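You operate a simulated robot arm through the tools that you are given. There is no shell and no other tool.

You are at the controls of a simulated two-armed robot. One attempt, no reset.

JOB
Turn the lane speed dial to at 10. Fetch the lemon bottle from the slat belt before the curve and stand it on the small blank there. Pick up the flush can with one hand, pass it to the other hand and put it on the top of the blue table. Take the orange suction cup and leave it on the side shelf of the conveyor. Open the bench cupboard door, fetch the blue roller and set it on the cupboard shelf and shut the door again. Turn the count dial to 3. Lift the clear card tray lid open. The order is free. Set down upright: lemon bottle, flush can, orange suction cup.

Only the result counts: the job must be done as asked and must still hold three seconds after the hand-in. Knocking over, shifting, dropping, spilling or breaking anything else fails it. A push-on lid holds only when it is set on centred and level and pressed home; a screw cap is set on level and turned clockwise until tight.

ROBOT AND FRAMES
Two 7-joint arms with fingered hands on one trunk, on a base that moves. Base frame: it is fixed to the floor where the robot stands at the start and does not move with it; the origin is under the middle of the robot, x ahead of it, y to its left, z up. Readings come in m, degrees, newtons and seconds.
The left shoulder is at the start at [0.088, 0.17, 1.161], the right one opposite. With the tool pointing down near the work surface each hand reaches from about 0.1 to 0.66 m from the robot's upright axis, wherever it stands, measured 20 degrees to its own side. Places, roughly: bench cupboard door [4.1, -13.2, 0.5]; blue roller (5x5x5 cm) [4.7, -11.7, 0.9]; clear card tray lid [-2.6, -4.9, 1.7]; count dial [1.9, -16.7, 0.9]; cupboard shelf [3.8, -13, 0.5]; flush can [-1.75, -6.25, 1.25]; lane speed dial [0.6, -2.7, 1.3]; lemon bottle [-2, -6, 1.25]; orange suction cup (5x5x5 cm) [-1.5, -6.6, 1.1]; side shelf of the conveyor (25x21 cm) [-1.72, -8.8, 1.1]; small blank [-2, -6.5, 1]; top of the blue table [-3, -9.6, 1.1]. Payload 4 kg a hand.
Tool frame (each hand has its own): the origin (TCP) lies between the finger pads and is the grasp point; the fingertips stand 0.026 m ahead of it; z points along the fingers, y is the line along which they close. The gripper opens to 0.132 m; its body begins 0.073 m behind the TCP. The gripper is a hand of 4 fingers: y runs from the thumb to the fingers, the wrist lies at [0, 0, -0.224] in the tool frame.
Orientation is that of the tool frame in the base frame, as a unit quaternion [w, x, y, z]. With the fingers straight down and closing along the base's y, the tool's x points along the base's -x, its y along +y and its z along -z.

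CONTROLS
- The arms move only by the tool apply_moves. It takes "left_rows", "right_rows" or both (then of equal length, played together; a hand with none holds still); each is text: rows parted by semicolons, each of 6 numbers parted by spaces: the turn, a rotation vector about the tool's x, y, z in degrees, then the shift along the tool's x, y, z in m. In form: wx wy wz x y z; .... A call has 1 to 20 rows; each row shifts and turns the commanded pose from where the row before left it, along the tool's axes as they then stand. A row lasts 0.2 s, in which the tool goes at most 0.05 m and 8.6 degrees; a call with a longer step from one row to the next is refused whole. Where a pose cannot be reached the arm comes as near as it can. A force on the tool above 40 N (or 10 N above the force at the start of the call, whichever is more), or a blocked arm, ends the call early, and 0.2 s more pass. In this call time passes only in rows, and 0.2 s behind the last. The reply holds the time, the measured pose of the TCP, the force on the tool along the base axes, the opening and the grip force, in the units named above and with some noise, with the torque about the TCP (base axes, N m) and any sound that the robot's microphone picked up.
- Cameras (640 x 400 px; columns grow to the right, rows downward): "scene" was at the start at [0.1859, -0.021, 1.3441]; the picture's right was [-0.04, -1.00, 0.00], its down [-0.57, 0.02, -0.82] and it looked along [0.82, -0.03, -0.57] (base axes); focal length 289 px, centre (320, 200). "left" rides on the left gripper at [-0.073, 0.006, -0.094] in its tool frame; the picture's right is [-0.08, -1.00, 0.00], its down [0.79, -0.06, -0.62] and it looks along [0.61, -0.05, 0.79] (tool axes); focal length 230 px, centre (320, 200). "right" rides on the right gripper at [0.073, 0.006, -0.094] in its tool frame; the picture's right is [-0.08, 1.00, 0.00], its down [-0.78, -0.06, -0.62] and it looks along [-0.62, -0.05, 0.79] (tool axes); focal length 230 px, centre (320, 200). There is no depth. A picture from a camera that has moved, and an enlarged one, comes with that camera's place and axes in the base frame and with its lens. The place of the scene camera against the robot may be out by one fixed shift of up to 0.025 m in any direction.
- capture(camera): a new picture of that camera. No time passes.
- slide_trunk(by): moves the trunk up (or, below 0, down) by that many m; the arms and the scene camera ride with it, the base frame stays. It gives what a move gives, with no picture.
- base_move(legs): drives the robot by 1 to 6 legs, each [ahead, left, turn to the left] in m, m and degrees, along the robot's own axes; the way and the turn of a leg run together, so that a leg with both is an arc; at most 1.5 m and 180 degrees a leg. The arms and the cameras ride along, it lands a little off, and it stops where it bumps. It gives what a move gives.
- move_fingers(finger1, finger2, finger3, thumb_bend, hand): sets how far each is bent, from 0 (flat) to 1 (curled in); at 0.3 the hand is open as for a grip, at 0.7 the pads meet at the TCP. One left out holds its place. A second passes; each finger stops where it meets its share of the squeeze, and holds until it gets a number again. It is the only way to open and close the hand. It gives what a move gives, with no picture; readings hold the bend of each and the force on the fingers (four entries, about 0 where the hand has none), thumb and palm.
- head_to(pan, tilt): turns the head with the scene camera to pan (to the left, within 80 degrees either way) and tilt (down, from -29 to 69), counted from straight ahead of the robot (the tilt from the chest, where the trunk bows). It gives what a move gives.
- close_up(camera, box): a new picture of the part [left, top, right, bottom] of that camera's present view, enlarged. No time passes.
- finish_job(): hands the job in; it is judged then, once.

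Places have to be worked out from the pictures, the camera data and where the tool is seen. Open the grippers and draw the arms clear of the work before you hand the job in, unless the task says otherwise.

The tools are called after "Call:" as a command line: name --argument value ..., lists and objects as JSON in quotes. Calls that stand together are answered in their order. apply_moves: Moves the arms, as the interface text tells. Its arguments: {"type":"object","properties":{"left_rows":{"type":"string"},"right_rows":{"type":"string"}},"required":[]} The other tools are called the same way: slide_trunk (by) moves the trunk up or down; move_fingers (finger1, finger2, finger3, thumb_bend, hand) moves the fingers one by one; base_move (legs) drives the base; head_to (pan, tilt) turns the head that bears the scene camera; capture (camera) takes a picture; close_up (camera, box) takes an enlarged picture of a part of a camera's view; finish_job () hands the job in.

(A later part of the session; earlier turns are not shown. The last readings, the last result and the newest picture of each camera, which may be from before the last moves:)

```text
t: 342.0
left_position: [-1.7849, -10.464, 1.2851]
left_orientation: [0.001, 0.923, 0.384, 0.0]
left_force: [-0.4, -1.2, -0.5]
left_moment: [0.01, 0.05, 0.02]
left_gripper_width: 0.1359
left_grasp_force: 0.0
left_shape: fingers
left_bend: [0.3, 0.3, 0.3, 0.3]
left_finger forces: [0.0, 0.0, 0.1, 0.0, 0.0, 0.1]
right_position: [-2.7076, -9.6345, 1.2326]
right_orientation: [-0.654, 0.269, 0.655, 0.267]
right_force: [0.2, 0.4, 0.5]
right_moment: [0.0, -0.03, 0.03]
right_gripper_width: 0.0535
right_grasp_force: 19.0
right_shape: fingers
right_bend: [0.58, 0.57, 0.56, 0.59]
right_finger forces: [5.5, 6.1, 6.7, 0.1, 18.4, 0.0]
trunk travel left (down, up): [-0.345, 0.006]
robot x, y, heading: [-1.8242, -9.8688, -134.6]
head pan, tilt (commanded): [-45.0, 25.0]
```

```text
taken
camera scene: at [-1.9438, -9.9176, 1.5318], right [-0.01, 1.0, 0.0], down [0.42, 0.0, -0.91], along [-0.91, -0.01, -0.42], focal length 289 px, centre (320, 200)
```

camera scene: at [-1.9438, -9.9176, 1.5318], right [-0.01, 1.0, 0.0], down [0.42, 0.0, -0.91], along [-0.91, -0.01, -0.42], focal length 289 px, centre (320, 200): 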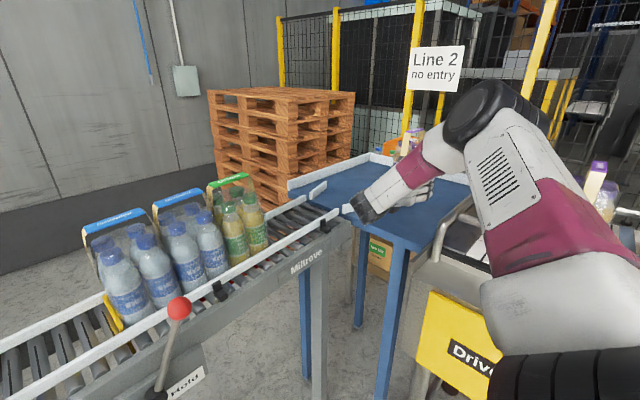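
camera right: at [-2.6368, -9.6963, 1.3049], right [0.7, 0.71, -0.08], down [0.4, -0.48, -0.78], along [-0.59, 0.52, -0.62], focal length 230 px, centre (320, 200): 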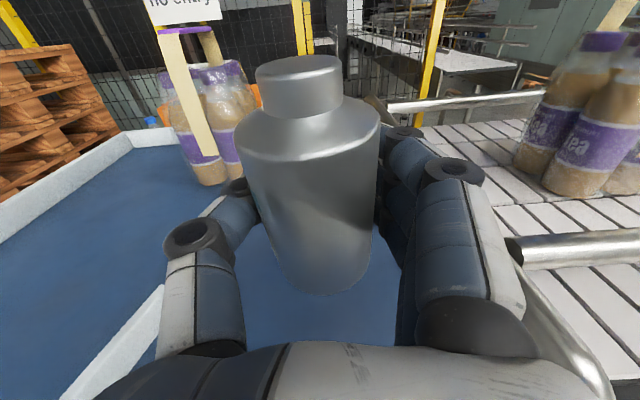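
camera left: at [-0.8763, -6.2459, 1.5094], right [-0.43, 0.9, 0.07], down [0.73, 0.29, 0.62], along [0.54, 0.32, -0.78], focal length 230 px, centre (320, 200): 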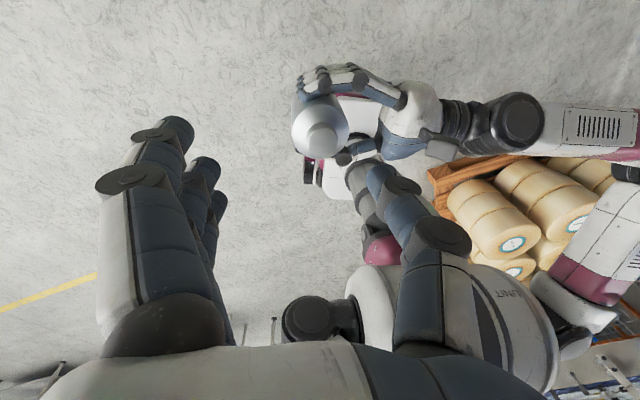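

The can hovers over the table, clear of the bottle pack and rails. Lowering it.

Call:
apply_moves --right_rows "0 0 0 -0.03 0 0; 0 0 0 -0.025 0 0; 0 0 0 -0.015 0 0; 0 0 0 0 0 0"

Call:
capture --camera "right"

Call:
close_up --camera "scene" --box '[340, 120, 500, 240]'

```text
t: 343.0
left_position: [-1.7854, -10.4628, 1.2861]
left_orientation: [0.001, 0.923, 0.384, 0.0]
left_force: [0.6, 0.2, -0.4]
left_moment: [-0.01, 0.01, -0.05]
left_gripper_width: 0.1358
left_grasp_force: 0.1
left_shape: fingers
left_bend: [0.3, 0.3, 0.3, 0.3]
left_finger forces: [0.0, 0.1, 0.1, 0.1, 0.0, 0.1]
right_position: [-2.7061, -9.6344, 1.1616]
right_orientation: [-0.654, 0.269, 0.654, 0.269]
right_force: [0.7, 0.2, 0.0]
right_moment: [-0.02, 0.0, 0.04]
right_gripper_width: 0.0538
right_grasp_force: 18.4
right_shape: fingers
right_bend: [0.58, 0.57, 0.56, 0.59]
right_finger forces: [5.3, 6.1, 6.6, 0.0, 18.2, 0.0]
trunk travel left (down, up): [-0.345, 0.006]
robot x, y, heading: [-1.826, -9.8723, -134.5]
head pan, tilt (commanded): [-45.0, 25.0]
```

```text
taken
camera right: at [-2.6358, -9.6965, 1.2345], right [0.7, 0.71, -0.08], down [0.4, -0.48, -0.78], along [-0.59, 0.52, -0.62], focal length 230 px, centre (320, 200)
```

right: 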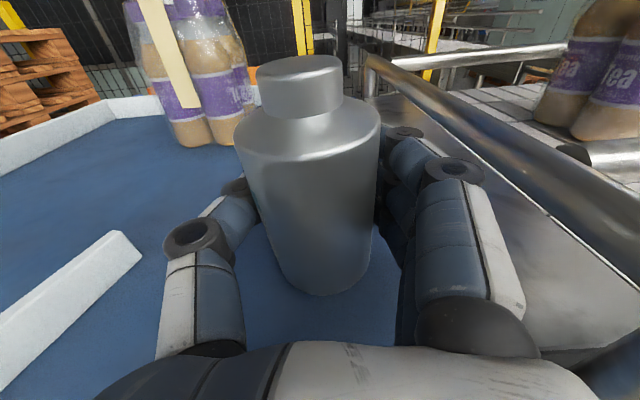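

```text
3.33 times, centred on (420, 180) of scene
camera zoom: at [-1.944, -9.917, 1.5318], right [-0.01, 1.0, 0.0], down [0.42, 0.0, -0.91], along [-0.91, -0.01, -0.42], focal length 964 px, centre (-13, 267)
```

zoom: 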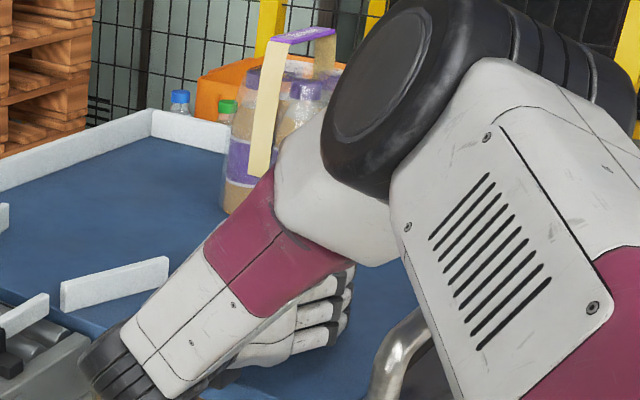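

The conveyor's frame is close on the finger side, so I'll shift 15 mm away from it and continue lowering gently.

Call:
apply_moves --right_rows "0 0 0 0 -0.015 0; 0 0 0 -0.01 0 0; 0 0 0 -0.004 0 0; 0 0 0 0 0 0"

Call:
apply_moves --right_rows "0 0 0 -0.003 0 0; 0 0 0 0 0 0"

Call:
capture --camera "right"

```text
t: 344.0
left_position: [-1.7844, -10.4634, 1.2859]
left_orientation: [0.002, 0.923, 0.384, -0.001]
left_force: [-0.1, 0.2, -0.4]
left_moment: [-0.02, -0.03, 0.0]
left_gripper_width: 0.1357
left_grasp_force: 0.0
left_shape: fingers
left_bend: [0.3, 0.3, 0.3, 0.3]
left_finger forces: [0.0, 0.0, 0.1, 0.0, 0.1, 0.1]
right_position: [-2.7164, -9.6452, 1.1501]
right_orientation: [0.655, -0.27, -0.653, -0.268]
right_force: [-2.6, 2.3, 7.7]
right_moment: [-0.19, 0.12, -0.08]
right_gripper_width: 0.0538
right_grasp_force: 19.1
right_shape: fingers
right_bend: [0.57, 0.57, 0.57, 0.59]
right_finger forces: [7.2, 6.0, 6.0, 0.0, 18.9, 0.1]
trunk travel left (down, up): [-0.345, 0.006]
robot x, y, heading: [-1.8271, -9.8665, -134.7]
head pan, tilt (commanded): [-45.0, 25.0]
```

```text
t: 344.6
left_position: [-1.7826, -10.4638, 1.2852]
left_orientation: [0.001, 0.923, 0.384, -0.001]
left_force: [0.5, 0.6, 0.0]
left_moment: [0.01, -0.01, -0.05]
left_gripper_width: 0.1357
left_grasp_force: 0.1
left_shape: fingers
left_bend: [0.3, 0.3, 0.3, 0.3]
left_finger forces: [0.0, 0.0, 0.0, 0.0, 0.0, 0.1]
right_position: [-2.7168, -9.6465, 1.1482]
right_orientation: [0.655, -0.269, -0.653, -0.268]
right_force: [-6.4, 5.3, 20.7]
right_moment: [-0.12, 0.23, -0.13]
right_gripper_width: 0.0542
right_grasp_force: 19.6
right_shape: fingers
right_bend: [0.57, 0.57, 0.57, 0.59]
right_finger forces: [7.8, 6.3, 5.7, 0.0, 19.4, 0.0]
trunk travel left (down, up): [-0.345, 0.006]
robot x, y, heading: [-1.8263, -9.8716, -134.5]
head pan, tilt (commanded): [-45.0, 25.0]
```

```text
taken
camera right: at [-2.6458, -9.708, 1.2205], right [0.7, 0.71, -0.08], down [0.39, -0.48, -0.79], along [-0.6, 0.52, -0.61], focal length 230 px, centre (320, 200)
```

right: 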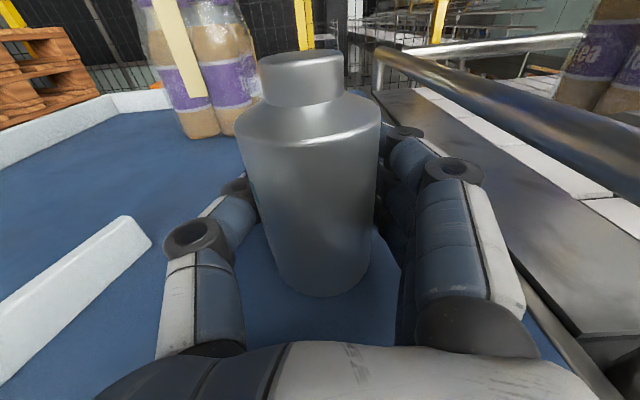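

Contact felt. Easing up 2 mm and releasing with a modest opening.

Call:
apply_moves --right_rows "0 0 0 0.002 0 0; 0 0 0 0 0 0"

Call:
move_fingers --hand "right" --finger1 0.5 --finger2 0.5 --finger3 0.5 --thumb_bend 0.5

Call:
capture --camera "right"

```text
t: 345.2
left_position: [-1.7835, -10.4641, 1.2849]
left_orientation: [0.001, 0.923, 0.384, -0.001]
left_force: [-0.3, 0.0, 0.5]
left_moment: [0.0, -0.01, -0.06]
left_gripper_width: 0.1356
left_grasp_force: 0.0
left_shape: fingers
left_bend: [0.3, 0.3, 0.3, 0.3]
left_finger forces: [0.1, 0.0, 0.0, 0.1, 0.1, 0.0]
right_position: [-2.7163, -9.6458, 1.1487]
right_orientation: [0.654, -0.269, -0.654, -0.268]
right_force: [-3.8, 5.3, 15.6]
right_moment: [-0.14, 0.19, -0.1]
right_gripper_width: 0.0543
right_grasp_force: 19.5
right_shape: fingers
right_bend: [0.57, 0.57, 0.57, 0.59]
right_finger forces: [7.8, 6.2, 5.7, 0.1, 18.7, 0.0]
trunk travel left (down, up): [-0.345, 0.006]
robot x, y, heading: [-1.8285, -9.8671, -134.5]
head pan, tilt (commanded): [-45.0, 25.0]
```

```text
t: 346.2
left_position: [-1.7845, -10.464, 1.2862]
left_orientation: [0.002, 0.923, 0.384, 0.0]
left_force: [-0.3, 0.5, -0.5]
left_moment: [0.0, 0.0, 0.01]
left_gripper_width: 0.1357
left_grasp_force: 0.2
left_shape: fingers
left_bend: [0.3, 0.3, 0.3, 0.3]
left_finger forces: [0.0, 0.1, 0.0, 0.1, 0.1, 0.0]
right_position: [-2.7169, -9.6465, 1.1477]
right_orientation: [-0.654, 0.269, 0.654, 0.269]
right_force: [0.1, -0.2, 0.5]
right_moment: [0.0, 0.01, 0.01]
right_gripper_width: 0.07
right_grasp_force: 0.0
right_shape: fingers
right_bend: [0.5, 0.5, 0.5, 0.5]
right_finger forces: [0.0, 0.0, 0.0, 0.0, 0.0, 0.0]
trunk travel left (down, up): [-0.345, 0.006]
robot x, y, heading: [-1.8248, -9.8696, -134.6]
head pan, tilt (commanded): [-45.0, 25.0]
```

```text
taken
camera right: at [-2.647, -9.7085, 1.2202], right [0.7, 0.71, -0.08], down [0.4, -0.48, -0.78], along [-0.59, 0.52, -0.62], focal length 230 px, centre (320, 200)
```

right: 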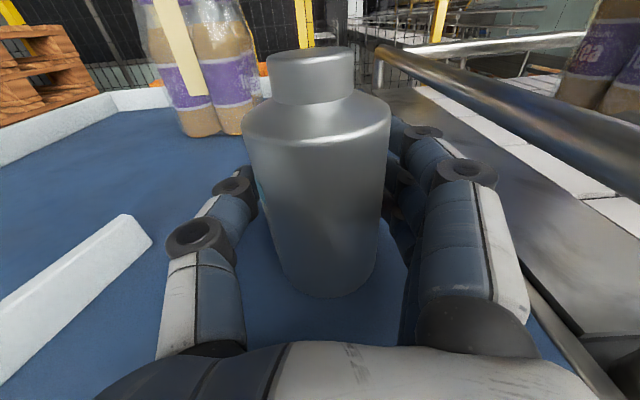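

The can stands on the table by itself. Opening a bit wider and withdrawing straight back.

Call:
move_fingers --hand "right" --finger1 0.42 --finger2 0.42 --finger3 0.42 --thumb_bend 0.42

Call:
apply_moves --right_rows "0 0 0 0 0 -0.03; 0 0 0 0 0 -0.035; 0 0 0 0 0 -0.04; 0 0 0 0 0 -0.045; 0 0 0 0.02 0 -0.04; 0 0 0 0.02 0 -0.03; 0 0 0 0 0 0"

Call:
capture --camera "right"

Call:
capture --camera "scene"

```text
t: 347.2
left_position: [-1.7855, -10.4638, 1.2847]
left_orientation: [0.0, 0.923, 0.384, 0.001]
left_force: [0.1, -0.1, -0.6]
left_moment: [0.01, 0.0, 0.01]
left_gripper_width: 0.1358
left_grasp_force: 0.1
left_shape: fingers
left_bend: [0.3, 0.3, 0.3, 0.3]
left_finger forces: [0.0, 0.1, 0.0, 0.0, 0.0, 0.1]
right_position: [-2.7171, -9.6461, 1.1482]
right_orientation: [-0.654, 0.269, 0.654, 0.268]
right_force: [0.7, -0.5, 0.5]
right_moment: [0.0, 0.0, -0.02]
right_gripper_width: 0.0966
right_grasp_force: 0.1
right_shape: fingers
right_bend: [0.42, 0.42, 0.42, 0.42]
right_finger forces: [0.0, 0.0, 0.0, 0.0, 0.1, 0.0]
trunk travel left (down, up): [-0.345, 0.006]
robot x, y, heading: [-1.8258, -9.8697, -134.7]
head pan, tilt (commanded): [-45.0, 25.0]
```

```text
t: 348.8
left_position: [-1.7858, -10.4632, 1.2855]
left_orientation: [0.003, 0.923, 0.385, -0.001]
left_force: [0.5, 0.2, 0.7]
left_moment: [0.02, 0.01, 0.02]
left_gripper_width: 0.1359
left_grasp_force: 0.0
left_shape: fingers
left_bend: [0.3, 0.3, 0.3, 0.3]
left_finger forces: [0.0, 0.0, 0.1, 0.1, 0.0, 0.1]
right_position: [-2.5588, -9.8014, 1.19]
right_orientation: [-0.654, 0.27, 0.654, 0.269]
right_force: [-0.5, -0.8, 0.0]
right_moment: [-0.01, -0.01, -0.02]
right_gripper_width: 0.0967
right_grasp_force: 0.1
right_shape: fingers
right_bend: [0.42, 0.42, 0.42, 0.42]
right_finger forces: [0.1, 0.1, 0.0, 0.0, 0.0, 0.0]
trunk travel left (down, up): [-0.345, 0.006]
robot x, y, heading: [-1.8237, -9.875, -134.6]
head pan, tilt (commanded): [-45.0, 25.0]
```

```text
taken
camera right: at [-2.4887, -9.8631, 1.262], right [0.7, 0.71, -0.08], down [0.4, -0.48, -0.78], along [-0.59, 0.52, -0.62], focal length 230 px, centre (320, 200)
```

right: 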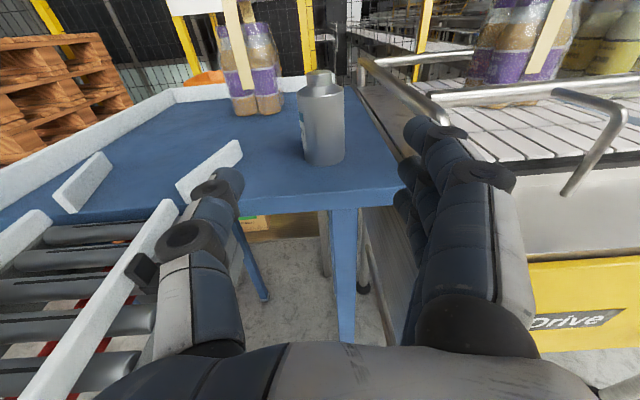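

```text
taken
camera scene: at [-1.9442, -9.9166, 1.5318], right [-0.01, 1.0, 0.0], down [0.42, 0.0, -0.91], along [-0.91, -0.01, -0.42], focal length 289 px, centre (320, 200)
```

scene: 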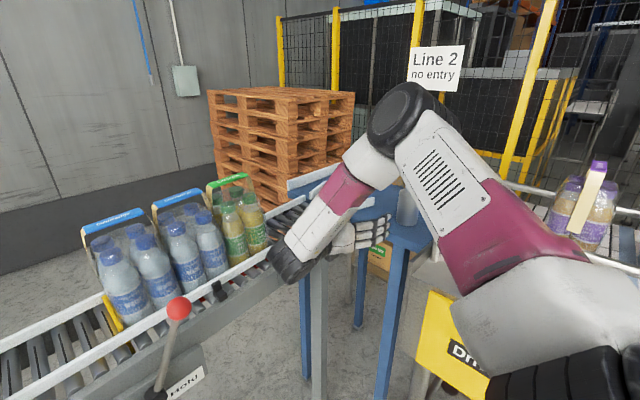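

The flush can stands upright on the blue table. I'll raise the right hand, back the base away from the table, and swing the hand back through forward to left, then down to its carrying pose.

Call:
apply_moves --right_rows "0 0 0 0.03 0 0; 0 0 0 0.03 0 0; 0 0 0 0 0 0"

Call:
base_move --legs '[[0, 0.5, 0], [-0.6, 0, 0]]'

Call:
apply_moves --right_rows "7.5 0 0 0 -0.0168 -0.0393; 7.5 0 0 0 -0.0218 -0.0368; 7.5 0 0 0 -0.0264 -0.0336; 7.5 0 0 0 -0.0306 -0.0299; 7.5 0 0 0 -0.0342 -0.0256; 7.5 0 0 0 -0.0373 -0.0209; 7.5 0 0 0 -0.0397 -0.0159; 7.5 0 0 0 -0.0414 -0.0106; 7.5 0 0 0 -0.0424 -0.0051; 7.5 0 0 0 -0.0427 0.0005; 7.5 0 0 0 -0.0423 0.0061; 7.5 0 0 0 -0.0411 0.0115; 0 0 0 0 0 0"

```text
t: 349.6
left_position: [-1.7849, -10.4641, 1.2868]
left_orientation: [0.001, 0.923, 0.384, 0.0]
left_force: [0.5, -0.2, -0.5]
left_moment: [0.03, 0.02, -0.01]
left_gripper_width: 0.1359
left_grasp_force: 0.1
left_shape: fingers
left_bend: [0.3, 0.3, 0.3, 0.3]
left_finger forces: [0.0, 0.1, 0.0, 0.0, 0.1, 0.0]
right_position: [-2.5598, -9.8013, 1.2468]
right_orientation: [-0.654, 0.269, 0.654, 0.268]
right_force: [-0.2, 0.7, -0.7]
right_moment: [-0.04, -0.01, -0.03]
right_gripper_width: 0.0966
right_grasp_force: 0.0
right_shape: fingers
right_bend: [0.42, 0.42, 0.42, 0.42]
right_finger forces: [0.1, 0.1, 0.0, 0.0, 0.0, 0.1]
trunk travel left (down, up): [-0.345, 0.006]
robot x, y, heading: [-1.8236, -9.87, -134.5]
head pan, tilt (commanded): [-45.0, 25.0]
```

```text
t: 357.6
left_position: [-1.0003, -10.39, 1.2857]
left_orientation: [0.001, 0.922, 0.386, -0.002]
left_force: [0.0, 0.4, -0.8]
left_moment: [-0.01, 0.03, 0.01]
left_gripper_width: 0.1359
left_grasp_force: 0.0
left_shape: fingers
left_bend: [0.3, 0.3, 0.3, 0.3]
left_finger forces: [0.0, 0.0, 0.0, 0.0, 0.0, 0.0]
right_position: [-1.7762, -9.7295, 1.2465]
right_orientation: [0.654, -0.268, -0.654, -0.268]
right_force: [-0.1, -0.2, 0.2]
right_moment: [-0.02, 0.03, 0.01]
right_gripper_width: 0.0965
right_grasp_force: 0.1
right_shape: fingers
right_bend: [0.42, 0.42, 0.42, 0.42]
right_finger forces: [0.0, 0.0, 0.0, 0.0, 0.0, 0.0]
trunk travel left (down, up): [-0.345, 0.006]
robot x, y, heading: [-1.0445, -9.7969, -134.2]
head pan, tilt (commanded): [-45.0, 25.0]
```

```text
t: 360.4
left_position: [-1.0004, -10.3899, 1.2851]
left_orientation: [0.001, 0.922, 0.386, 0.0]
left_force: [0.6, 0.5, -0.6]
left_moment: [-0.02, 0.02, -0.01]
left_gripper_width: 0.1359
left_grasp_force: 0.1
left_shape: fingers
left_bend: [0.3, 0.3, 0.3, 0.3]
left_finger forces: [0.1, 0.0, 0.0, 0.0, 0.0, 0.0]
right_position: [-1.5799, -10.2033, 1.2486]
right_orientation: [0.652, 0.274, -0.651, 0.275]
right_force: [-0.8, 0.8, -0.5]
right_moment: [-0.03, -0.01, -0.02]
right_gripper_width: 0.0969
right_grasp_force: 0.1
right_shape: fingers
right_bend: [0.42, 0.42, 0.42, 0.42]
right_finger forces: [0.0, 0.0, 0.0, 0.1, 0.0, 0.1]
trunk travel left (down, up): [-0.345, 0.006]
robot x, y, heading: [-1.0428, -9.7986, -134.7]
head pan, tilt (commanded): [-45.0, 25.0]
```

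Continuing the swing back to pointing left, then down to vertical.

Call:
apply_moves --right_rows "7.5 0 0 0 -0.0296 -0.0139; 7.5 0 0 0 -0.0311 -0.0099; 7.5 0 0 0 -0.0322 -0.0058; 7.5 0 0 0 -0.0326 -0.0015; 7.5 0 0 0 -0.0326 0.0028; 7.5 0 0 0 -0.0319 0.007; 7.5 0 0 0 -0.0307 0.0111; 7.5 0 0 0 -0.029 0.015; 7.5 0 0 0 -0.0268 0.0187; 7.5 0 0 0 -0.0242 0.022; 7.5 0 0 0 -0.0211 0.025; 7.5 0 0 0 -0.0176 0.0275; 0 0 0 0 0 -0.045; 0 0 0 0 0 -0.045; 0 0 0 0 0 -0.045; 0 0 0 0 0 -0.045; 0 0 0 0.04 0 -0.02; 0 0 0 0.04 0 0; 0 0 0 0 0 0"

Call:
apply_moves --right_rows "4.62 -4.62 -4.62 0.0058 -0.0098 -0.0178; 4.62 -4.62 -4.62 0.0052 -0.0108 -0.0175; 4.62 -4.62 -4.62 0.0047 -0.0118 -0.017; 4.62 -4.62 -4.62 0.0043 -0.0127 -0.0163; 4.62 -4.62 -4.62 0.0041 -0.0137 -0.0156; 4.62 -4.62 -4.62 0.004 -0.0146 -0.0148; 4.62 -4.62 -4.62 0.0041 -0.0154 -0.0139; 4.62 -4.62 -4.62 0.0043 -0.0162 -0.013; 4.62 -4.62 -4.62 0.0046 -0.0168 -0.012; 4.62 -4.62 -4.62 0.005 -0.0174 -0.011; 4.62 -4.62 -4.62 0.0056 -0.0178 -0.01; 4.62 -4.62 -4.62 0.0063 -0.0181 -0.009; 4.62 -4.62 -4.62 0.0071 -0.0182 -0.0081; 4.62 -4.62 -4.62 0.0079 -0.0182 -0.0073; 4.62 -4.62 -4.62 0.0088 -0.0181 -0.0065; 0 0 0 0 0 0"

Call:
head_to --pan -70 --tilt 15

Call:
capture --camera "scene"

```text
t: 364.4
left_position: [-1.0019, -10.3901, 1.2859]
left_orientation: [0.001, 0.923, 0.386, -0.001]
left_force: [0.1, -0.2, 0.3]
left_moment: [-0.02, -0.01, -0.01]
left_gripper_width: 0.1359
left_grasp_force: 0.1
left_shape: fingers
left_bend: [0.3, 0.3, 0.3, 0.3]
left_finger forces: [0.0, 0.0, 0.0, 0.0, 0.1, 0.0]
right_position: [-1.357, -10.1935, 1.3277]
right_orientation: [0.268, 0.654, -0.266, 0.655]
right_force: [0.8, -0.1, -0.7]
right_moment: [0.01, -0.01, 0.01]
right_gripper_width: 0.097
right_grasp_force: 0.0
right_shape: fingers
right_bend: [0.42, 0.42, 0.42, 0.42]
right_finger forces: [0.1, 0.2, 0.0, 0.1, 0.0, 0.0]
trunk travel left (down, up): [-0.345, 0.006]
robot x, y, heading: [-1.0459, -9.7993, -134.4]
head pan, tilt (commanded): [-45.0, 25.0]
```

```text
t: 367.8
left_position: [-1.0016, -10.3902, 1.2864]
left_orientation: [0.001, 0.922, 0.386, -0.001]
left_force: [-0.1, 0.5, -0.1]
left_moment: [-0.03, 0.0, 0.01]
left_gripper_width: 0.1359
left_grasp_force: 0.0
left_shape: fingers
left_bend: [0.3, 0.3, 0.3, 0.3]
left_finger forces: [0.0, 0.0, 0.0, 0.1, 0.0, 0.1]
right_position: [-1.5226, -9.9266, 1.4088]
right_orientation: [0.036, 0.923, 0.382, 0.011]
right_force: [-0.9, 0.0, 0.8]
right_moment: [-0.01, -0.01, 0.0]
right_gripper_width: 0.0967
right_grasp_force: 0.1
right_shape: fingers
right_bend: [0.42, 0.42, 0.42, 0.42]
right_finger forces: [0.0, 0.0, 0.0, 0.0, 0.1, 0.1]
right hand out of reach, approached as far as the arm can: row 12, 13, 14, 15
trunk travel left (down, up): [-0.345, 0.006]
robot x, y, heading: [-1.0434, -9.797, -134.4]
head pan, tilt (commanded): [-45.0, 25.0]
```

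```text
t: 368.7
left_position: [-0.9987, -10.3908, 1.2856]
left_orientation: [0.002, 0.922, 0.387, 0.0]
left_force: [0.6, 0.6, -0.6]
left_moment: [-0.03, 0.0, -0.02]
left_gripper_width: 0.1358
left_grasp_force: 0.2
left_shape: fingers
left_bend: [0.3, 0.3, 0.3, 0.3]
left_finger forces: [0.1, 0.0, 0.1, 0.0, 0.0, 0.0]
right_position: [-1.5237, -9.9247, 1.4079]
right_orientation: [0.035, 0.924, 0.38, 0.016]
right_force: [-0.9, 0.2, 0.3]
right_moment: [0.03, -0.02, -0.04]
right_gripper_width: 0.0967
right_grasp_force: 0.0
right_shape: fingers
right_bend: [0.42, 0.42, 0.42, 0.42]
right_finger forces: [0.1, 0.0, 0.0, 0.0, 0.0, 0.1]
trunk travel left (down, up): [-0.345, 0.006]
robot x, y, heading: [-1.0436, -9.7966, -134.3]
head pan, tilt (commanded): [-70.0, 15.0]
```

```text
taken
camera scene: at [-1.1563, -9.8126, 1.5583], right [0.33, 0.94, 0.0], down [0.14, -0.05, -0.99], along [-0.93, 0.33, -0.15], focal length 289 px, centre (320, 200)
```

scene: 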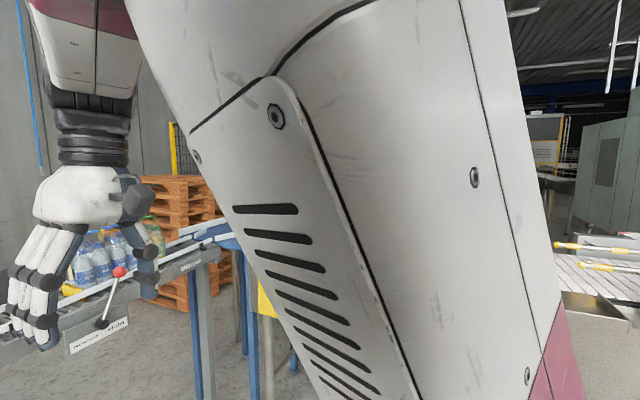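

The right elbow is now near the head; I'll lower the right hand and move it outward to relax it.

Call:
apply_moves --right_rows "0 0 0 0 -0.02 0.04; 0 0 0 0 -0.02 0.04; 0 0 0 0 -0.02 0.04; 0 0 0 0 -0.02 0.02; 0 0 0 0 0 0"

Call:
head_to --pan -60 --tilt 20

Call:
capture --camera "scene"

```text
t: 369.9
left_position: [-1.0007, -10.39, 1.2855]
left_orientation: [0.001, 0.922, 0.386, -0.001]
left_force: [-0.5, -0.3, -0.2]
left_moment: [0.02, 0.01, 0.02]
left_gripper_width: 0.1358
left_grasp_force: 0.1
left_shape: fingers
left_bend: [0.3, 0.3, 0.3, 0.3]
left_finger forces: [0.1, 0.0, 0.0, 0.0, 0.0, 0.0]
right_position: [-1.5768, -9.8725, 1.2667]
right_orientation: [0.03, 0.927, 0.373, 0.007]
right_force: [-0.2, 0.2, 0.4]
right_moment: [0.0, 0.02, 0.03]
right_gripper_width: 0.0967
right_grasp_force: 0.1
right_shape: fingers
right_bend: [0.42, 0.42, 0.42, 0.42]
right_finger forces: [0.0, 0.1, 0.1, 0.0, 0.0, 0.1]
trunk travel left (down, up): [-0.345, 0.006]
robot x, y, heading: [-1.046, -9.7972, -134.5]
head pan, tilt (commanded): [-70.0, 15.0]
```

```text
t: 370.6
left_position: [-1.0012, -10.3899, 1.2852]
left_orientation: [0.001, 0.922, 0.386, -0.001]
left_force: [0.2, -1.0, 0.3]
left_moment: [-0.03, 0.0, 0.03]
left_gripper_width: 0.136
left_grasp_force: 0.1
left_shape: fingers
left_bend: [0.3, 0.3, 0.3, 0.3]
left_finger forces: [0.0, 0.0, 0.1, 0.0, 0.0, 0.1]
right_position: [-1.5775, -9.8714, 1.264]
right_orientation: [0.03, 0.927, 0.373, 0.011]
right_force: [0.3, -0.2, 0.5]
right_moment: [0.0, -0.03, 0.0]
right_gripper_width: 0.0968
right_grasp_force: 0.0
right_shape: fingers
right_bend: [0.42, 0.42, 0.42, 0.42]
right_finger forces: [0.1, 0.1, 0.1, 0.0, 0.0, 0.0]
trunk travel left (down, up): [-0.345, 0.006]
robot x, y, heading: [-1.0441, -9.7972, -134.6]
head pan, tilt (commanded): [-60.0, 20.0]
```

```text
taken
camera scene: at [-1.1591, -9.8198, 1.5399], right [0.25, 0.97, 0.0], down [0.33, -0.09, -0.94], along [-0.91, 0.23, -0.34], focal length 289 px, centre (320, 200)
```

scene: 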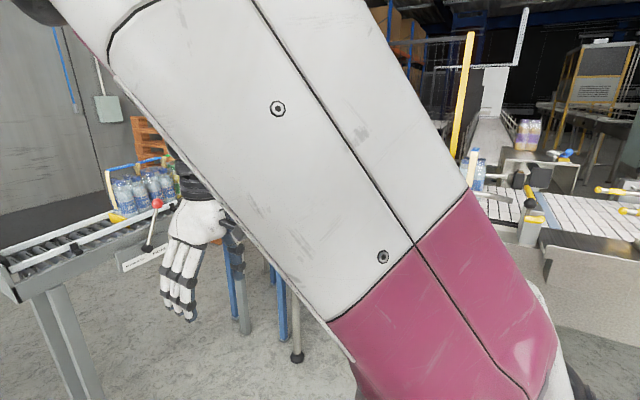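

The right elbow is swung up and inward. I'll push the right hand further out to the right to bring the elbow back outside.

Call:
apply_moves --right_rows "0 0 0 0 -0.04 0; 0 0 0 0 -0.04 0; 0 0 0 0 -0.04 0; 0 0 0 0 -0.03 0.02; 0 0 0 0 0 0.03; 0 0 0 0 0 0"

Call:
capture --camera "scene"

```text
t: 372.0
left_position: [-1.0001, -10.3903, 1.2865]
left_orientation: [0.0, 0.923, 0.386, -0.001]
left_force: [-0.8, 1.1, -1.3]
left_moment: [-0.03, 0.0, 0.0]
left_gripper_width: 0.1358
left_grasp_force: 0.2
left_shape: fingers
left_bend: [0.3, 0.3, 0.3, 0.3]
left_finger forces: [0.0, 0.0, 0.1, 0.0, 0.0, 0.1]
right_position: [-1.6808, -9.7737, 1.2195]
right_orientation: [0.001, 0.922, 0.388, 0.0]
right_force: [0.6, -0.3, -0.3]
right_moment: [0.0, -0.01, 0.0]
right_gripper_width: 0.0968
right_grasp_force: 0.1
right_shape: fingers
right_bend: [0.42, 0.42, 0.42, 0.42]
right_finger forces: [0.0, 0.0, 0.0, 0.1, 0.0, 0.0]
trunk travel left (down, up): [-0.345, 0.006]
robot x, y, heading: [-1.0435, -9.7926, -134.2]
head pan, tilt (commanded): [-60.0, 20.0]
```

```text
taken
camera scene: at [-1.1589, -9.8192, 1.5399], right [0.25, 0.97, 0.0], down [0.33, -0.09, -0.94], along [-0.91, 0.23, -0.34], focal length 289 px, centre (320, 200)
```

scene: 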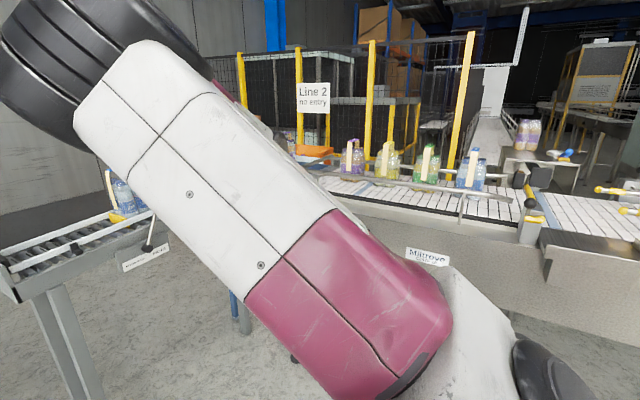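

Right hand is vertical again. Now I drive back to the belt for the orange cup: back along the corridor first.

Call:
base_move --legs '[[-1.4, -0.1, 0], [-1.4, 0, 0], [-0.5, 0, 0]]'

Call:
base_move --legs '[[0, -1.3, 0], [0, -1.15, 0]]'

Call:
head_to --pan 0 --tilt 20

Call:
capture --camera "scene"

```text
t: 388.1
left_position: [1.2336, -7.9893, 1.2853]
left_orientation: [0.0, 0.926, 0.378, 0.0]
left_force: [-0.4, 0.7, -0.2]
left_moment: [0.01, 0.06, -0.01]
left_gripper_width: 0.136
left_grasp_force: 0.0
left_shape: fingers
left_bend: [0.3, 0.3, 0.3, 0.3]
left_finger forces: [0.0, 0.0, 0.1, 0.0, 0.0, 0.0]
right_position: [0.5635, -7.3613, 1.2187]
right_orientation: [0.001, 0.925, 0.379, -0.001]
right_force: [0.5, 0.7, 0.4]
right_moment: [0.01, -0.04, -0.03]
right_gripper_width: 0.0968
right_grasp_force: 0.0
right_shape: fingers
right_bend: [0.42, 0.42, 0.42, 0.42]
right_finger forces: [0.1, 0.1, 0.1, 0.1, 0.0, 0.0]
trunk travel left (down, up): [-0.345, 0.006]
robot x, y, heading: [1.1932, -7.3971, -135.3]
head pan, tilt (commanded): [-60.0, 20.0]
```

```text
t: 409.7
left_position: [-0.4925, -6.2249, 1.2864]
left_orientation: [0.001, 0.931, 0.366, 0.0]
left_force: [0.3, -0.9, -1.2]
left_moment: [0.0, -0.01, -0.02]
left_gripper_width: 0.1358
left_grasp_force: 0.0
left_shape: fingers
left_bend: [0.3, 0.3, 0.3, 0.3]
left_finger forces: [0.1, 0.0, 0.0, 0.0, 0.0, 0.0]
right_position: [-1.1465, -5.5821, 1.2185]
right_orientation: [0.001, 0.93, 0.368, 0.0]
right_force: [0.3, 0.5, 0.6]
right_moment: [0.03, 0.01, 0.02]
right_gripper_width: 0.0965
right_grasp_force: 0.1
right_shape: fingers
right_bend: [0.42, 0.42, 0.42, 0.42]
right_finger forces: [0.1, 0.0, 0.1, 0.0, 0.0, 0.0]
trunk travel left (down, up): [-0.345, 0.006]
robot x, y, heading: [-0.5101, -5.6327, -136.8]
head pan, tilt (commanded): [-60.0, 20.0]
```

```text
t: 411.0
left_position: [-0.4922, -6.2263, 1.2857]
left_orientation: [0.001, 0.93, 0.367, -0.001]
left_force: [0.5, 0.1, 0.0]
left_moment: [0.01, 0.0, -0.02]
left_gripper_width: 0.1359
left_grasp_force: 0.1
left_shape: fingers
left_bend: [0.3, 0.3, 0.3, 0.3]
left_finger forces: [0.0, 0.0, 0.0, 0.1, 0.0, 0.1]
right_position: [-1.1467, -5.5831, 1.2182]
right_orientation: [0.001, 0.93, 0.368, -0.001]
right_force: [-0.9, -0.1, -0.6]
right_moment: [0.02, 0.0, -0.01]
right_gripper_width: 0.0969
right_grasp_force: 0.1
right_shape: fingers
right_bend: [0.42, 0.42, 0.42, 0.42]
right_finger forces: [0.1, 0.1, 0.0, 0.0, 0.0, 0.0]
trunk travel left (down, up): [-0.345, 0.006]
robot x, y, heading: [-0.509, -5.6309, -136.7]
head pan, tilt (commanded): [0.0, 20.0]
```

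```text
taken
camera scene: at [-0.6048, -5.74, 1.5399], right [-0.68, 0.73, 0.0], down [0.25, 0.23, -0.94], along [-0.68, -0.64, -0.34], focal length 289 px, centre (320, 200)
```

scene: 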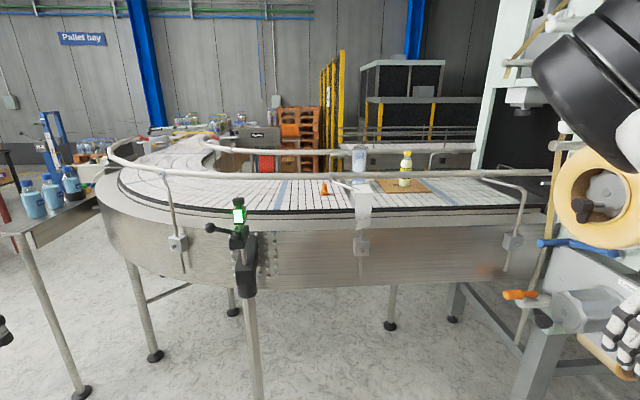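

Lemon bottle still stands well. Before approaching, I'll pull the right hand in and up so it clears the labeller, and check its elbow.

Call:
apply_moves --right_rows "0 0 0 0 0 -0.04; 0 0 0 0 0 -0.04; 0 0 0 0 0 -0.04; 0 0 0 0.02 0.02 -0.035; 0 0 0 0.035 0.03 0; 0 0 0 0.035 0.03 0; 0 0 0 0.035 0.03 0; 0 0 0 0.035 0.03 0; 0 0 0 0 0 0"

Call:
capture --camera "scene"

```text
t: 413.0
left_position: [-0.4902, -6.2258, 1.2857]
left_orientation: [0.0, 0.931, 0.366, 0.0]
left_force: [-0.1, -0.1, -0.6]
left_moment: [-0.01, 0.02, 0.0]
left_gripper_width: 0.1358
left_grasp_force: 0.1
left_shape: fingers
left_bend: [0.3, 0.3, 0.3, 0.3]
left_finger forces: [0.0, 0.1, 0.0, 0.1, 0.0, 0.1]
right_position: [-0.9988, -5.5634, 1.3561]
right_orientation: [0.03, 0.932, 0.362, 0.014]
right_force: [-0.3, -0.3, -0.2]
right_moment: [0.0, 0.03, 0.01]
right_gripper_width: 0.0969
right_grasp_force: 0.1
right_shape: fingers
right_bend: [0.42, 0.42, 0.42, 0.42]
right_finger forces: [0.0, 0.0, 0.0, 0.0, 0.0, 0.0]
right hand out of reach, approached as far as the arm can: row 7, 8
trunk travel left (down, up): [-0.345, 0.006]
robot x, y, heading: [-0.5121, -5.6314, -136.8]
head pan, tilt (commanded): [0.0, 20.0]
```

```text
taken
camera scene: at [-0.6039, -5.7402, 1.54], right [-0.69, 0.73, 0.0], down [0.25, 0.23, -0.94], along [-0.68, -0.64, -0.34], focal length 289 px, centre (320, 200)
```

scene: 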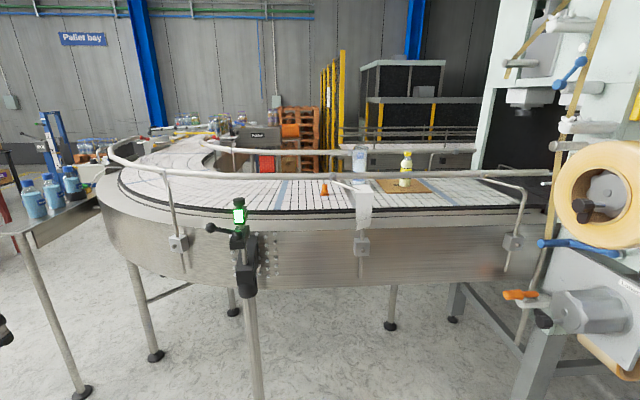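

The right arm can't fold further in this configuration. Let me look at it.

Call:
head_to --pan -55 --tilt 10

Call:
capture --camera "scene"

Call:
capture --camera "right"

```text
t: 414.2
left_position: [-0.4917, -6.2262, 1.2866]
left_orientation: [0.001, 0.931, 0.366, 0.0]
left_force: [0.3, 0.1, 0.4]
left_moment: [-0.03, -0.04, -0.01]
left_gripper_width: 0.136
left_grasp_force: 0.0
left_shape: fingers
left_bend: [0.3, 0.3, 0.3, 0.3]
left_finger forces: [0.1, 0.1, 0.1, 0.1, 0.0, 0.0]
right_position: [-0.9991, -5.5632, 1.357]
right_orientation: [0.033, 0.931, 0.363, 0.011]
right_force: [-0.6, -0.1, 0.4]
right_moment: [-0.01, -0.01, 0.03]
right_gripper_width: 0.097
right_grasp_force: 0.0
right_shape: fingers
right_bend: [0.42, 0.42, 0.42, 0.42]
right_finger forces: [0.0, 0.0, 0.1, 0.0, 0.1, 0.0]
trunk travel left (down, up): [-0.345, 0.006]
robot x, y, heading: [-0.5136, -5.6257, -136.7]
head pan, tilt (commanded): [-55.0, 10.0]
```

```text
taken
camera scene: at [-0.6162, -5.7257, 1.5475], right [-0.53, 0.85, 0.0], down [0.22, 0.14, -0.96], along [-0.82, -0.51, -0.27], focal length 289 px, centre (320, 200)
```

scene: 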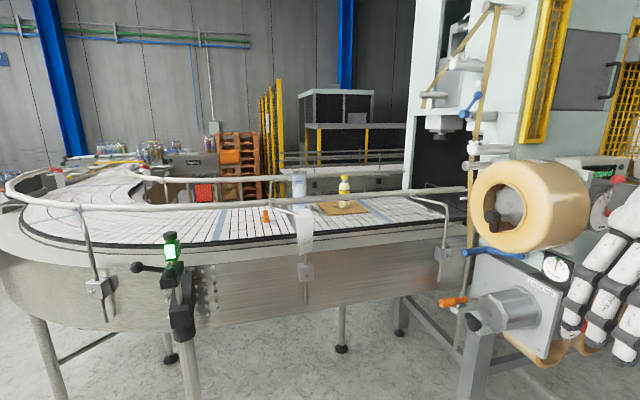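

```text
taken
camera right: at [-0.9462, -5.5137, 1.45], right [0.62, -0.78, 0.07], down [-0.65, -0.45, 0.61], along [-0.45, -0.42, -0.79], focal length 230 px, centre (320, 200)
```

right: 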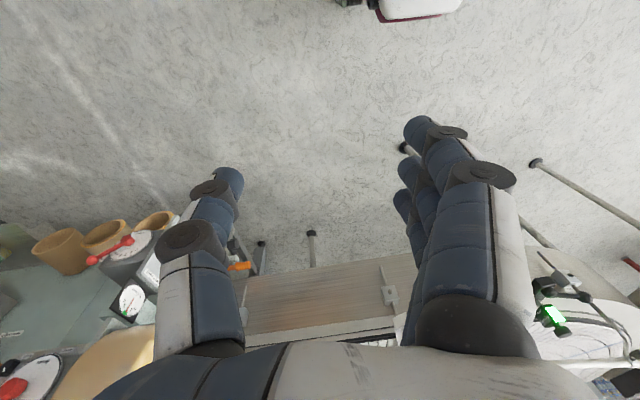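

The elbow is pressing beside the head. I'll lower the right hand well down and outward to unwind that arm.

Call:
apply_moves --right_rows "0 0 0 0 -0.035 0.03; 0 0 0 0 -0.035 0.03; 0 0 0 0 -0.03 0.035; 0 0 0 0 -0.02 0.04; 0 0 0 0 0 0.045; 0 0 0 0 0 0.045; 0 0 0 0 0 0.045; 0 0 0 0 0 0.045; 0 0 0 0 0 0.04; 0 0 0 0 0 0"

Call:
head_to --pan -55 --tilt 25

Call:
capture --camera "scene"

```text
t: 416.4
left_position: [-0.4913, -6.2259, 1.2864]
left_orientation: [0.001, 0.93, 0.367, -0.001]
left_force: [-0.7, -0.1, 0.9]
left_moment: [-0.01, 0.02, 0.02]
left_gripper_width: 0.1361
left_grasp_force: 0.0
left_shape: fingers
left_bend: [0.3, 0.3, 0.3, 0.3]
left_finger forces: [0.0, 0.0, 0.0, 0.0, 0.0, 0.0]
right_position: [-1.0787, -5.4827, 1.0115]
right_orientation: [0.0, 0.93, 0.368, -0.001]
right_force: [0.8, -0.1, 0.5]
right_moment: [0.0, 0.04, -0.03]
right_gripper_width: 0.0969
right_grasp_force: 0.1
right_shape: fingers
right_bend: [0.42, 0.42, 0.42, 0.42]
right_finger forces: [0.0, 0.1, 0.0, 0.0, 0.1, 0.1]
trunk travel left (down, up): [-0.345, 0.006]
robot x, y, heading: [-0.5124, -5.6319, -136.7]
head pan, tilt (commanded): [-55.0, 10.0]
```

```text
t: 417.2
left_position: [-0.4922, -6.2257, 1.2854]
left_orientation: [0.001, 0.93, 0.367, -0.001]
left_force: [0.2, 0.1, 1.0]
left_moment: [-0.01, 0.0, 0.0]
left_gripper_width: 0.1358
left_grasp_force: 0.2
left_shape: fingers
left_bend: [0.3, 0.3, 0.3, 0.3]
left_finger forces: [0.0, 0.1, 0.1, 0.0, 0.1, 0.0]
right_position: [-1.0774, -5.483, 1.0122]
right_orientation: [0.0, 0.93, 0.368, -0.002]
right_force: [0.6, -0.5, 0.6]
right_moment: [0.0, -0.01, 0.0]
right_gripper_width: 0.0973
right_grasp_force: 0.1
right_shape: fingers
right_bend: [0.42, 0.42, 0.42, 0.42]
right_finger forces: [0.1, 0.0, 0.1, 0.0, 0.1, 0.0]
trunk travel left (down, up): [-0.345, 0.006]
robot x, y, heading: [-0.5102, -5.6314, -136.6]
head pan, tilt (commanded): [-55.0, 25.0]
```

```text
taken
camera scene: at [-0.6271, -5.6575, 1.5319], right [0.2, 0.98, 0.0], down [0.41, -0.09, -0.91], along [-0.89, 0.18, -0.42], focal length 289 px, centre (320, 200)
```

scene: 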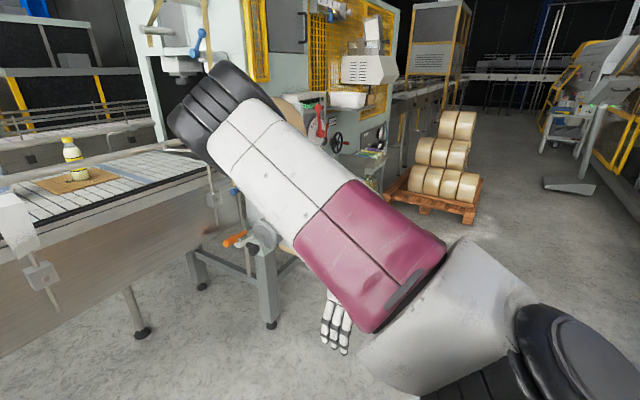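

The elbow is forward and up. I'll swing the hand out and back to coax the elbow outward again.

Call:
apply_moves --right_rows "0 0 0 0.03 -0.03 0; 0 0 0 0.03 -0.03 0; 0 0 0 0.03 -0.03 0; 0 0 0 0.03 -0.03 0; 0 0 0 0.03 -0.02 0; 0 0 0 0.03 0 0; 0 0 0 0 0 0"

Call:
capture --camera "scene"

```text
t: 418.8
left_position: [-0.4908, -6.2273, 1.2845]
left_orientation: [0.002, 0.931, 0.366, 0.0]
left_force: [0.4, 0.4, 0.4]
left_moment: [-0.03, -0.01, -0.01]
left_gripper_width: 0.1357
left_grasp_force: 0.0
left_shape: fingers
left_bend: [0.3, 0.3, 0.3, 0.3]
left_finger forces: [0.0, 0.1, 0.0, 0.0, 0.0, 0.0]
right_position: [-1.0436, -5.2563, 1.0102]
right_orientation: [0.0, 0.93, 0.368, -0.001]
right_force: [0.0, -0.8, 0.6]
right_moment: [0.02, -0.01, 0.0]
right_gripper_width: 0.097
right_grasp_force: 0.0
right_shape: fingers
right_bend: [0.42, 0.42, 0.42, 0.42]
right_finger forces: [0.0, 0.0, 0.0, 0.0, 0.0, 0.1]
trunk travel left (down, up): [-0.345, 0.006]
robot x, y, heading: [-0.5093, -5.6331, -136.9]
head pan, tilt (commanded): [-55.0, 25.0]
```

```text
taken
camera scene: at [-0.6273, -5.658, 1.5318], right [0.2, 0.98, 0.0], down [0.41, -0.09, -0.91], along [-0.89, 0.18, -0.42], focal length 289 px, centre (320, 200)
```

scene: 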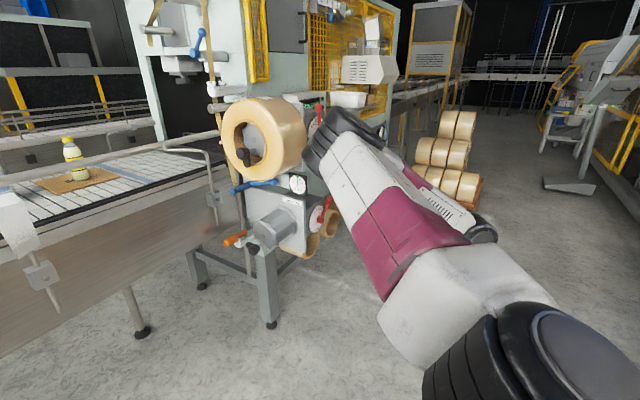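

The elbow has swung outward. Now raising the hand and bringing it in.

Call:
apply_moves --right_rows "0 0 0 0 0 -0.045; 0 0 0 0 0 -0.045; 0 0 0 0 0 -0.045; 0 0 0 0 0 -0.045; 0 0 0 0 0 -0.045; 0 0 0 0 0.02 -0.04; 0 0 0 -0.015 0.035 -0.02; 0 0 0 -0.015 0.035 -0.02; 0 0 0 -0.015 0.04 -0.02; 0 0 0 -0.015 0.04 -0.02; 0 0 0 -0.015 0.04 -0.02; 0 0 0 -0.015 0.04 -0.02; 0 0 0 -0.015 0.04 0; 0 0 0 -0.015 0.03 0; 0 0 0 0 0 0"

Call:
capture --camera "scene"

```text
t: 422.0
left_position: [-0.4921, -6.2267, 1.2854]
left_orientation: [0.001, 0.93, 0.367, -0.001]
left_force: [-0.6, 0.4, 0.0]
left_moment: [0.02, -0.04, 0.02]
left_gripper_width: 0.1358
left_grasp_force: 0.1
left_shape: fingers
left_bend: [0.3, 0.3, 0.3, 0.3]
left_finger forces: [0.0, 0.0, 0.0, 0.0, 0.0, 0.0]
right_position: [-0.9276, -5.4994, 1.3873]
right_orientation: [0.013, 0.941, 0.339, 0.001]
right_force: [0.4, 0.0, -0.1]
right_moment: [-0.01, 0.01, 0.01]
right_gripper_width: 0.0971
right_grasp_force: 0.0
right_shape: fingers
right_bend: [0.42, 0.42, 0.42, 0.42]
right_finger forces: [0.0, 0.1, 0.0, 0.1, 0.0, 0.0]
right hand out of reach, approached as far as the arm can: row 13, 14
trunk travel left (down, up): [-0.345, 0.006]
robot x, y, heading: [-0.5103, -5.6318, -136.6]
head pan, tilt (commanded): [-55.0, 25.0]
```

```text
taken
camera scene: at [-0.6266, -5.6579, 1.5319], right [0.2, 0.98, 0.0], down [0.41, -0.09, -0.91], along [-0.89, 0.18, -0.42], focal length 289 px, centre (320, 200)
```

scene: 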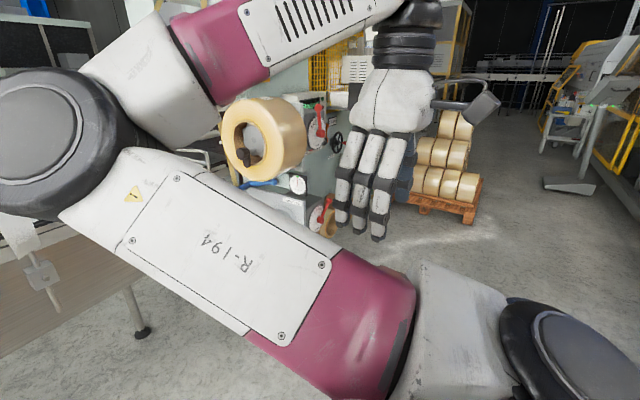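

The elbow is flipped inward. Pointing the hand left forced it outward before, so I'll repeat that rotation, then return to vertical at a lower, more outward spot.

Call:
apply_moves --right_rows "-4.62 4.62 4.62 -0.0088 0.0181 0.0065; -4.62 4.62 4.62 -0.0079 0.0182 0.0073; -4.62 4.62 4.62 -0.0071 0.0182 0.0081; -4.62 4.62 4.62 -0.0063 0.0181 0.009; -4.62 4.62 4.62 -0.0056 0.0178 0.01; -4.62 4.62 4.62 -0.005 0.0174 0.011; -4.62 4.62 4.62 -0.0046 0.0168 0.012; -4.62 4.62 4.62 -0.0043 0.0162 0.013; -4.62 4.62 4.62 -0.0041 0.0154 0.0139; -4.62 4.62 4.62 -0.004 0.0146 0.0148; -4.62 4.62 4.62 -0.0041 0.0137 0.0156; -4.62 4.62 4.62 -0.0043 0.0127 0.0163; -4.62 4.62 4.62 -0.0047 0.0118 0.017; -4.62 4.62 4.62 -0.0052 0.0108 0.0175; -4.62 4.62 4.62 -0.0058 0.0098 0.0178; 0 0 0 0 0 0"

Call:
capture --camera "scene"

```text
t: 425.4
left_position: [-0.4919, -6.2272, 1.2859]
left_orientation: [0.001, 0.93, 0.366, 0.0]
left_force: [0.4, 0.6, -0.4]
left_moment: [-0.02, 0.01, 0.0]
left_gripper_width: 0.1359
left_grasp_force: 0.1
left_shape: fingers
left_bend: [0.3, 0.3, 0.3, 0.3]
left_finger forces: [0.0, 0.1, 0.0, 0.0, 0.0, 0.1]
right_position: [-0.8611, -5.7344, 1.2812]
right_orientation: [0.282, 0.648, -0.281, 0.649]
right_force: [0.5, 0.3, -0.2]
right_moment: [-0.01, 0.0, -0.02]
right_gripper_width: 0.097
right_grasp_force: 0.0
right_shape: fingers
right_bend: [0.42, 0.42, 0.42, 0.42]
right_finger forces: [0.1, 0.0, 0.1, 0.1, 0.0, 0.1]
right hand out of reach, approached as far as the arm can: row 1, 2, 3, 4, 5
trunk travel left (down, up): [-0.345, 0.006]
robot x, y, heading: [-0.5111, -5.6294, -136.8]
head pan, tilt (commanded): [-55.0, 25.0]
```

```text
taken
camera scene: at [-0.6269, -5.6573, 1.5319], right [0.2, 0.98, 0.0], down [0.41, -0.09, -0.91], along [-0.89, 0.18, -0.42], focal length 289 px, centre (320, 200)
```

scene: 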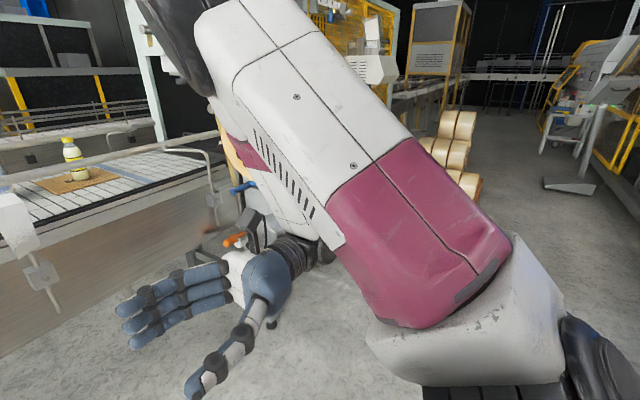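

The hand points left with the elbow raised. Moving it further left and forward to drop the elbow outside.

Call:
apply_moves --right_rows "0 0 0 0 0.02 0.04; 0 0 0 0 0.02 0.04; 0 0 0 -0.01 0.02 0.04; 0 0 0 -0.01 0.02 0.04; 0 0 0 -0.01 0 0.045; 0 0 0 -0.01 0 0.045; 0 0 0 0 0 0.04; 0 0 0 0 0 0.04; 0 0 0 0 0 0"

Call:
capture --camera "scene"

```text
t: 427.4
left_position: [-0.4917, -6.2254, 1.2858]
left_orientation: [0.0, 0.93, 0.367, 0.0]
left_force: [0.2, 0.6, -0.1]
left_moment: [0.0, 0.01, -0.03]
left_gripper_width: 0.1358
left_grasp_force: 0.1
left_shape: fingers
left_bend: [0.3, 0.3, 0.3, 0.3]
left_finger forces: [0.0, 0.1, 0.0, 0.0, 0.0, 0.0]
right_position: [-0.6913, -6.0284, 1.2386]
right_orientation: [0.281, 0.649, -0.28, 0.649]
right_force: [0.4, 0.1, 0.9]
right_moment: [-0.02, 0.02, -0.02]
right_gripper_width: 0.0972
right_grasp_force: 0.1
right_shape: fingers
right_bend: [0.42, 0.42, 0.42, 0.42]
right_finger forces: [0.0, 0.1, 0.0, 0.0, 0.1, 0.1]
trunk travel left (down, up): [-0.345, 0.006]
robot x, y, heading: [-0.5091, -5.63, -136.8]
head pan, tilt (commanded): [-55.0, 25.0]
```

```text
taken
camera scene: at [-0.6274, -5.6568, 1.5318], right [0.2, 0.98, 0.0], down [0.41, -0.09, -0.91], along [-0.89, 0.18, -0.42], focal length 289 px, centre (320, 200)
```

scene: 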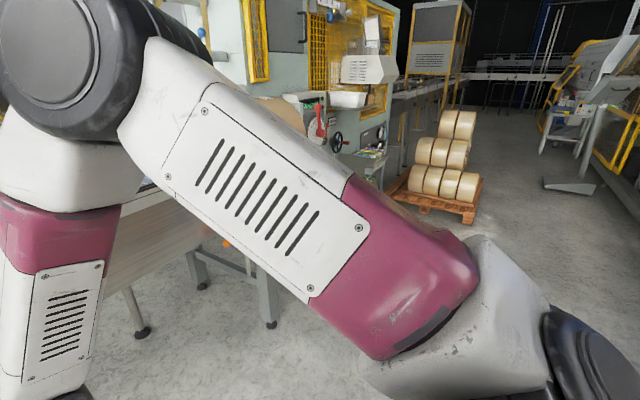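

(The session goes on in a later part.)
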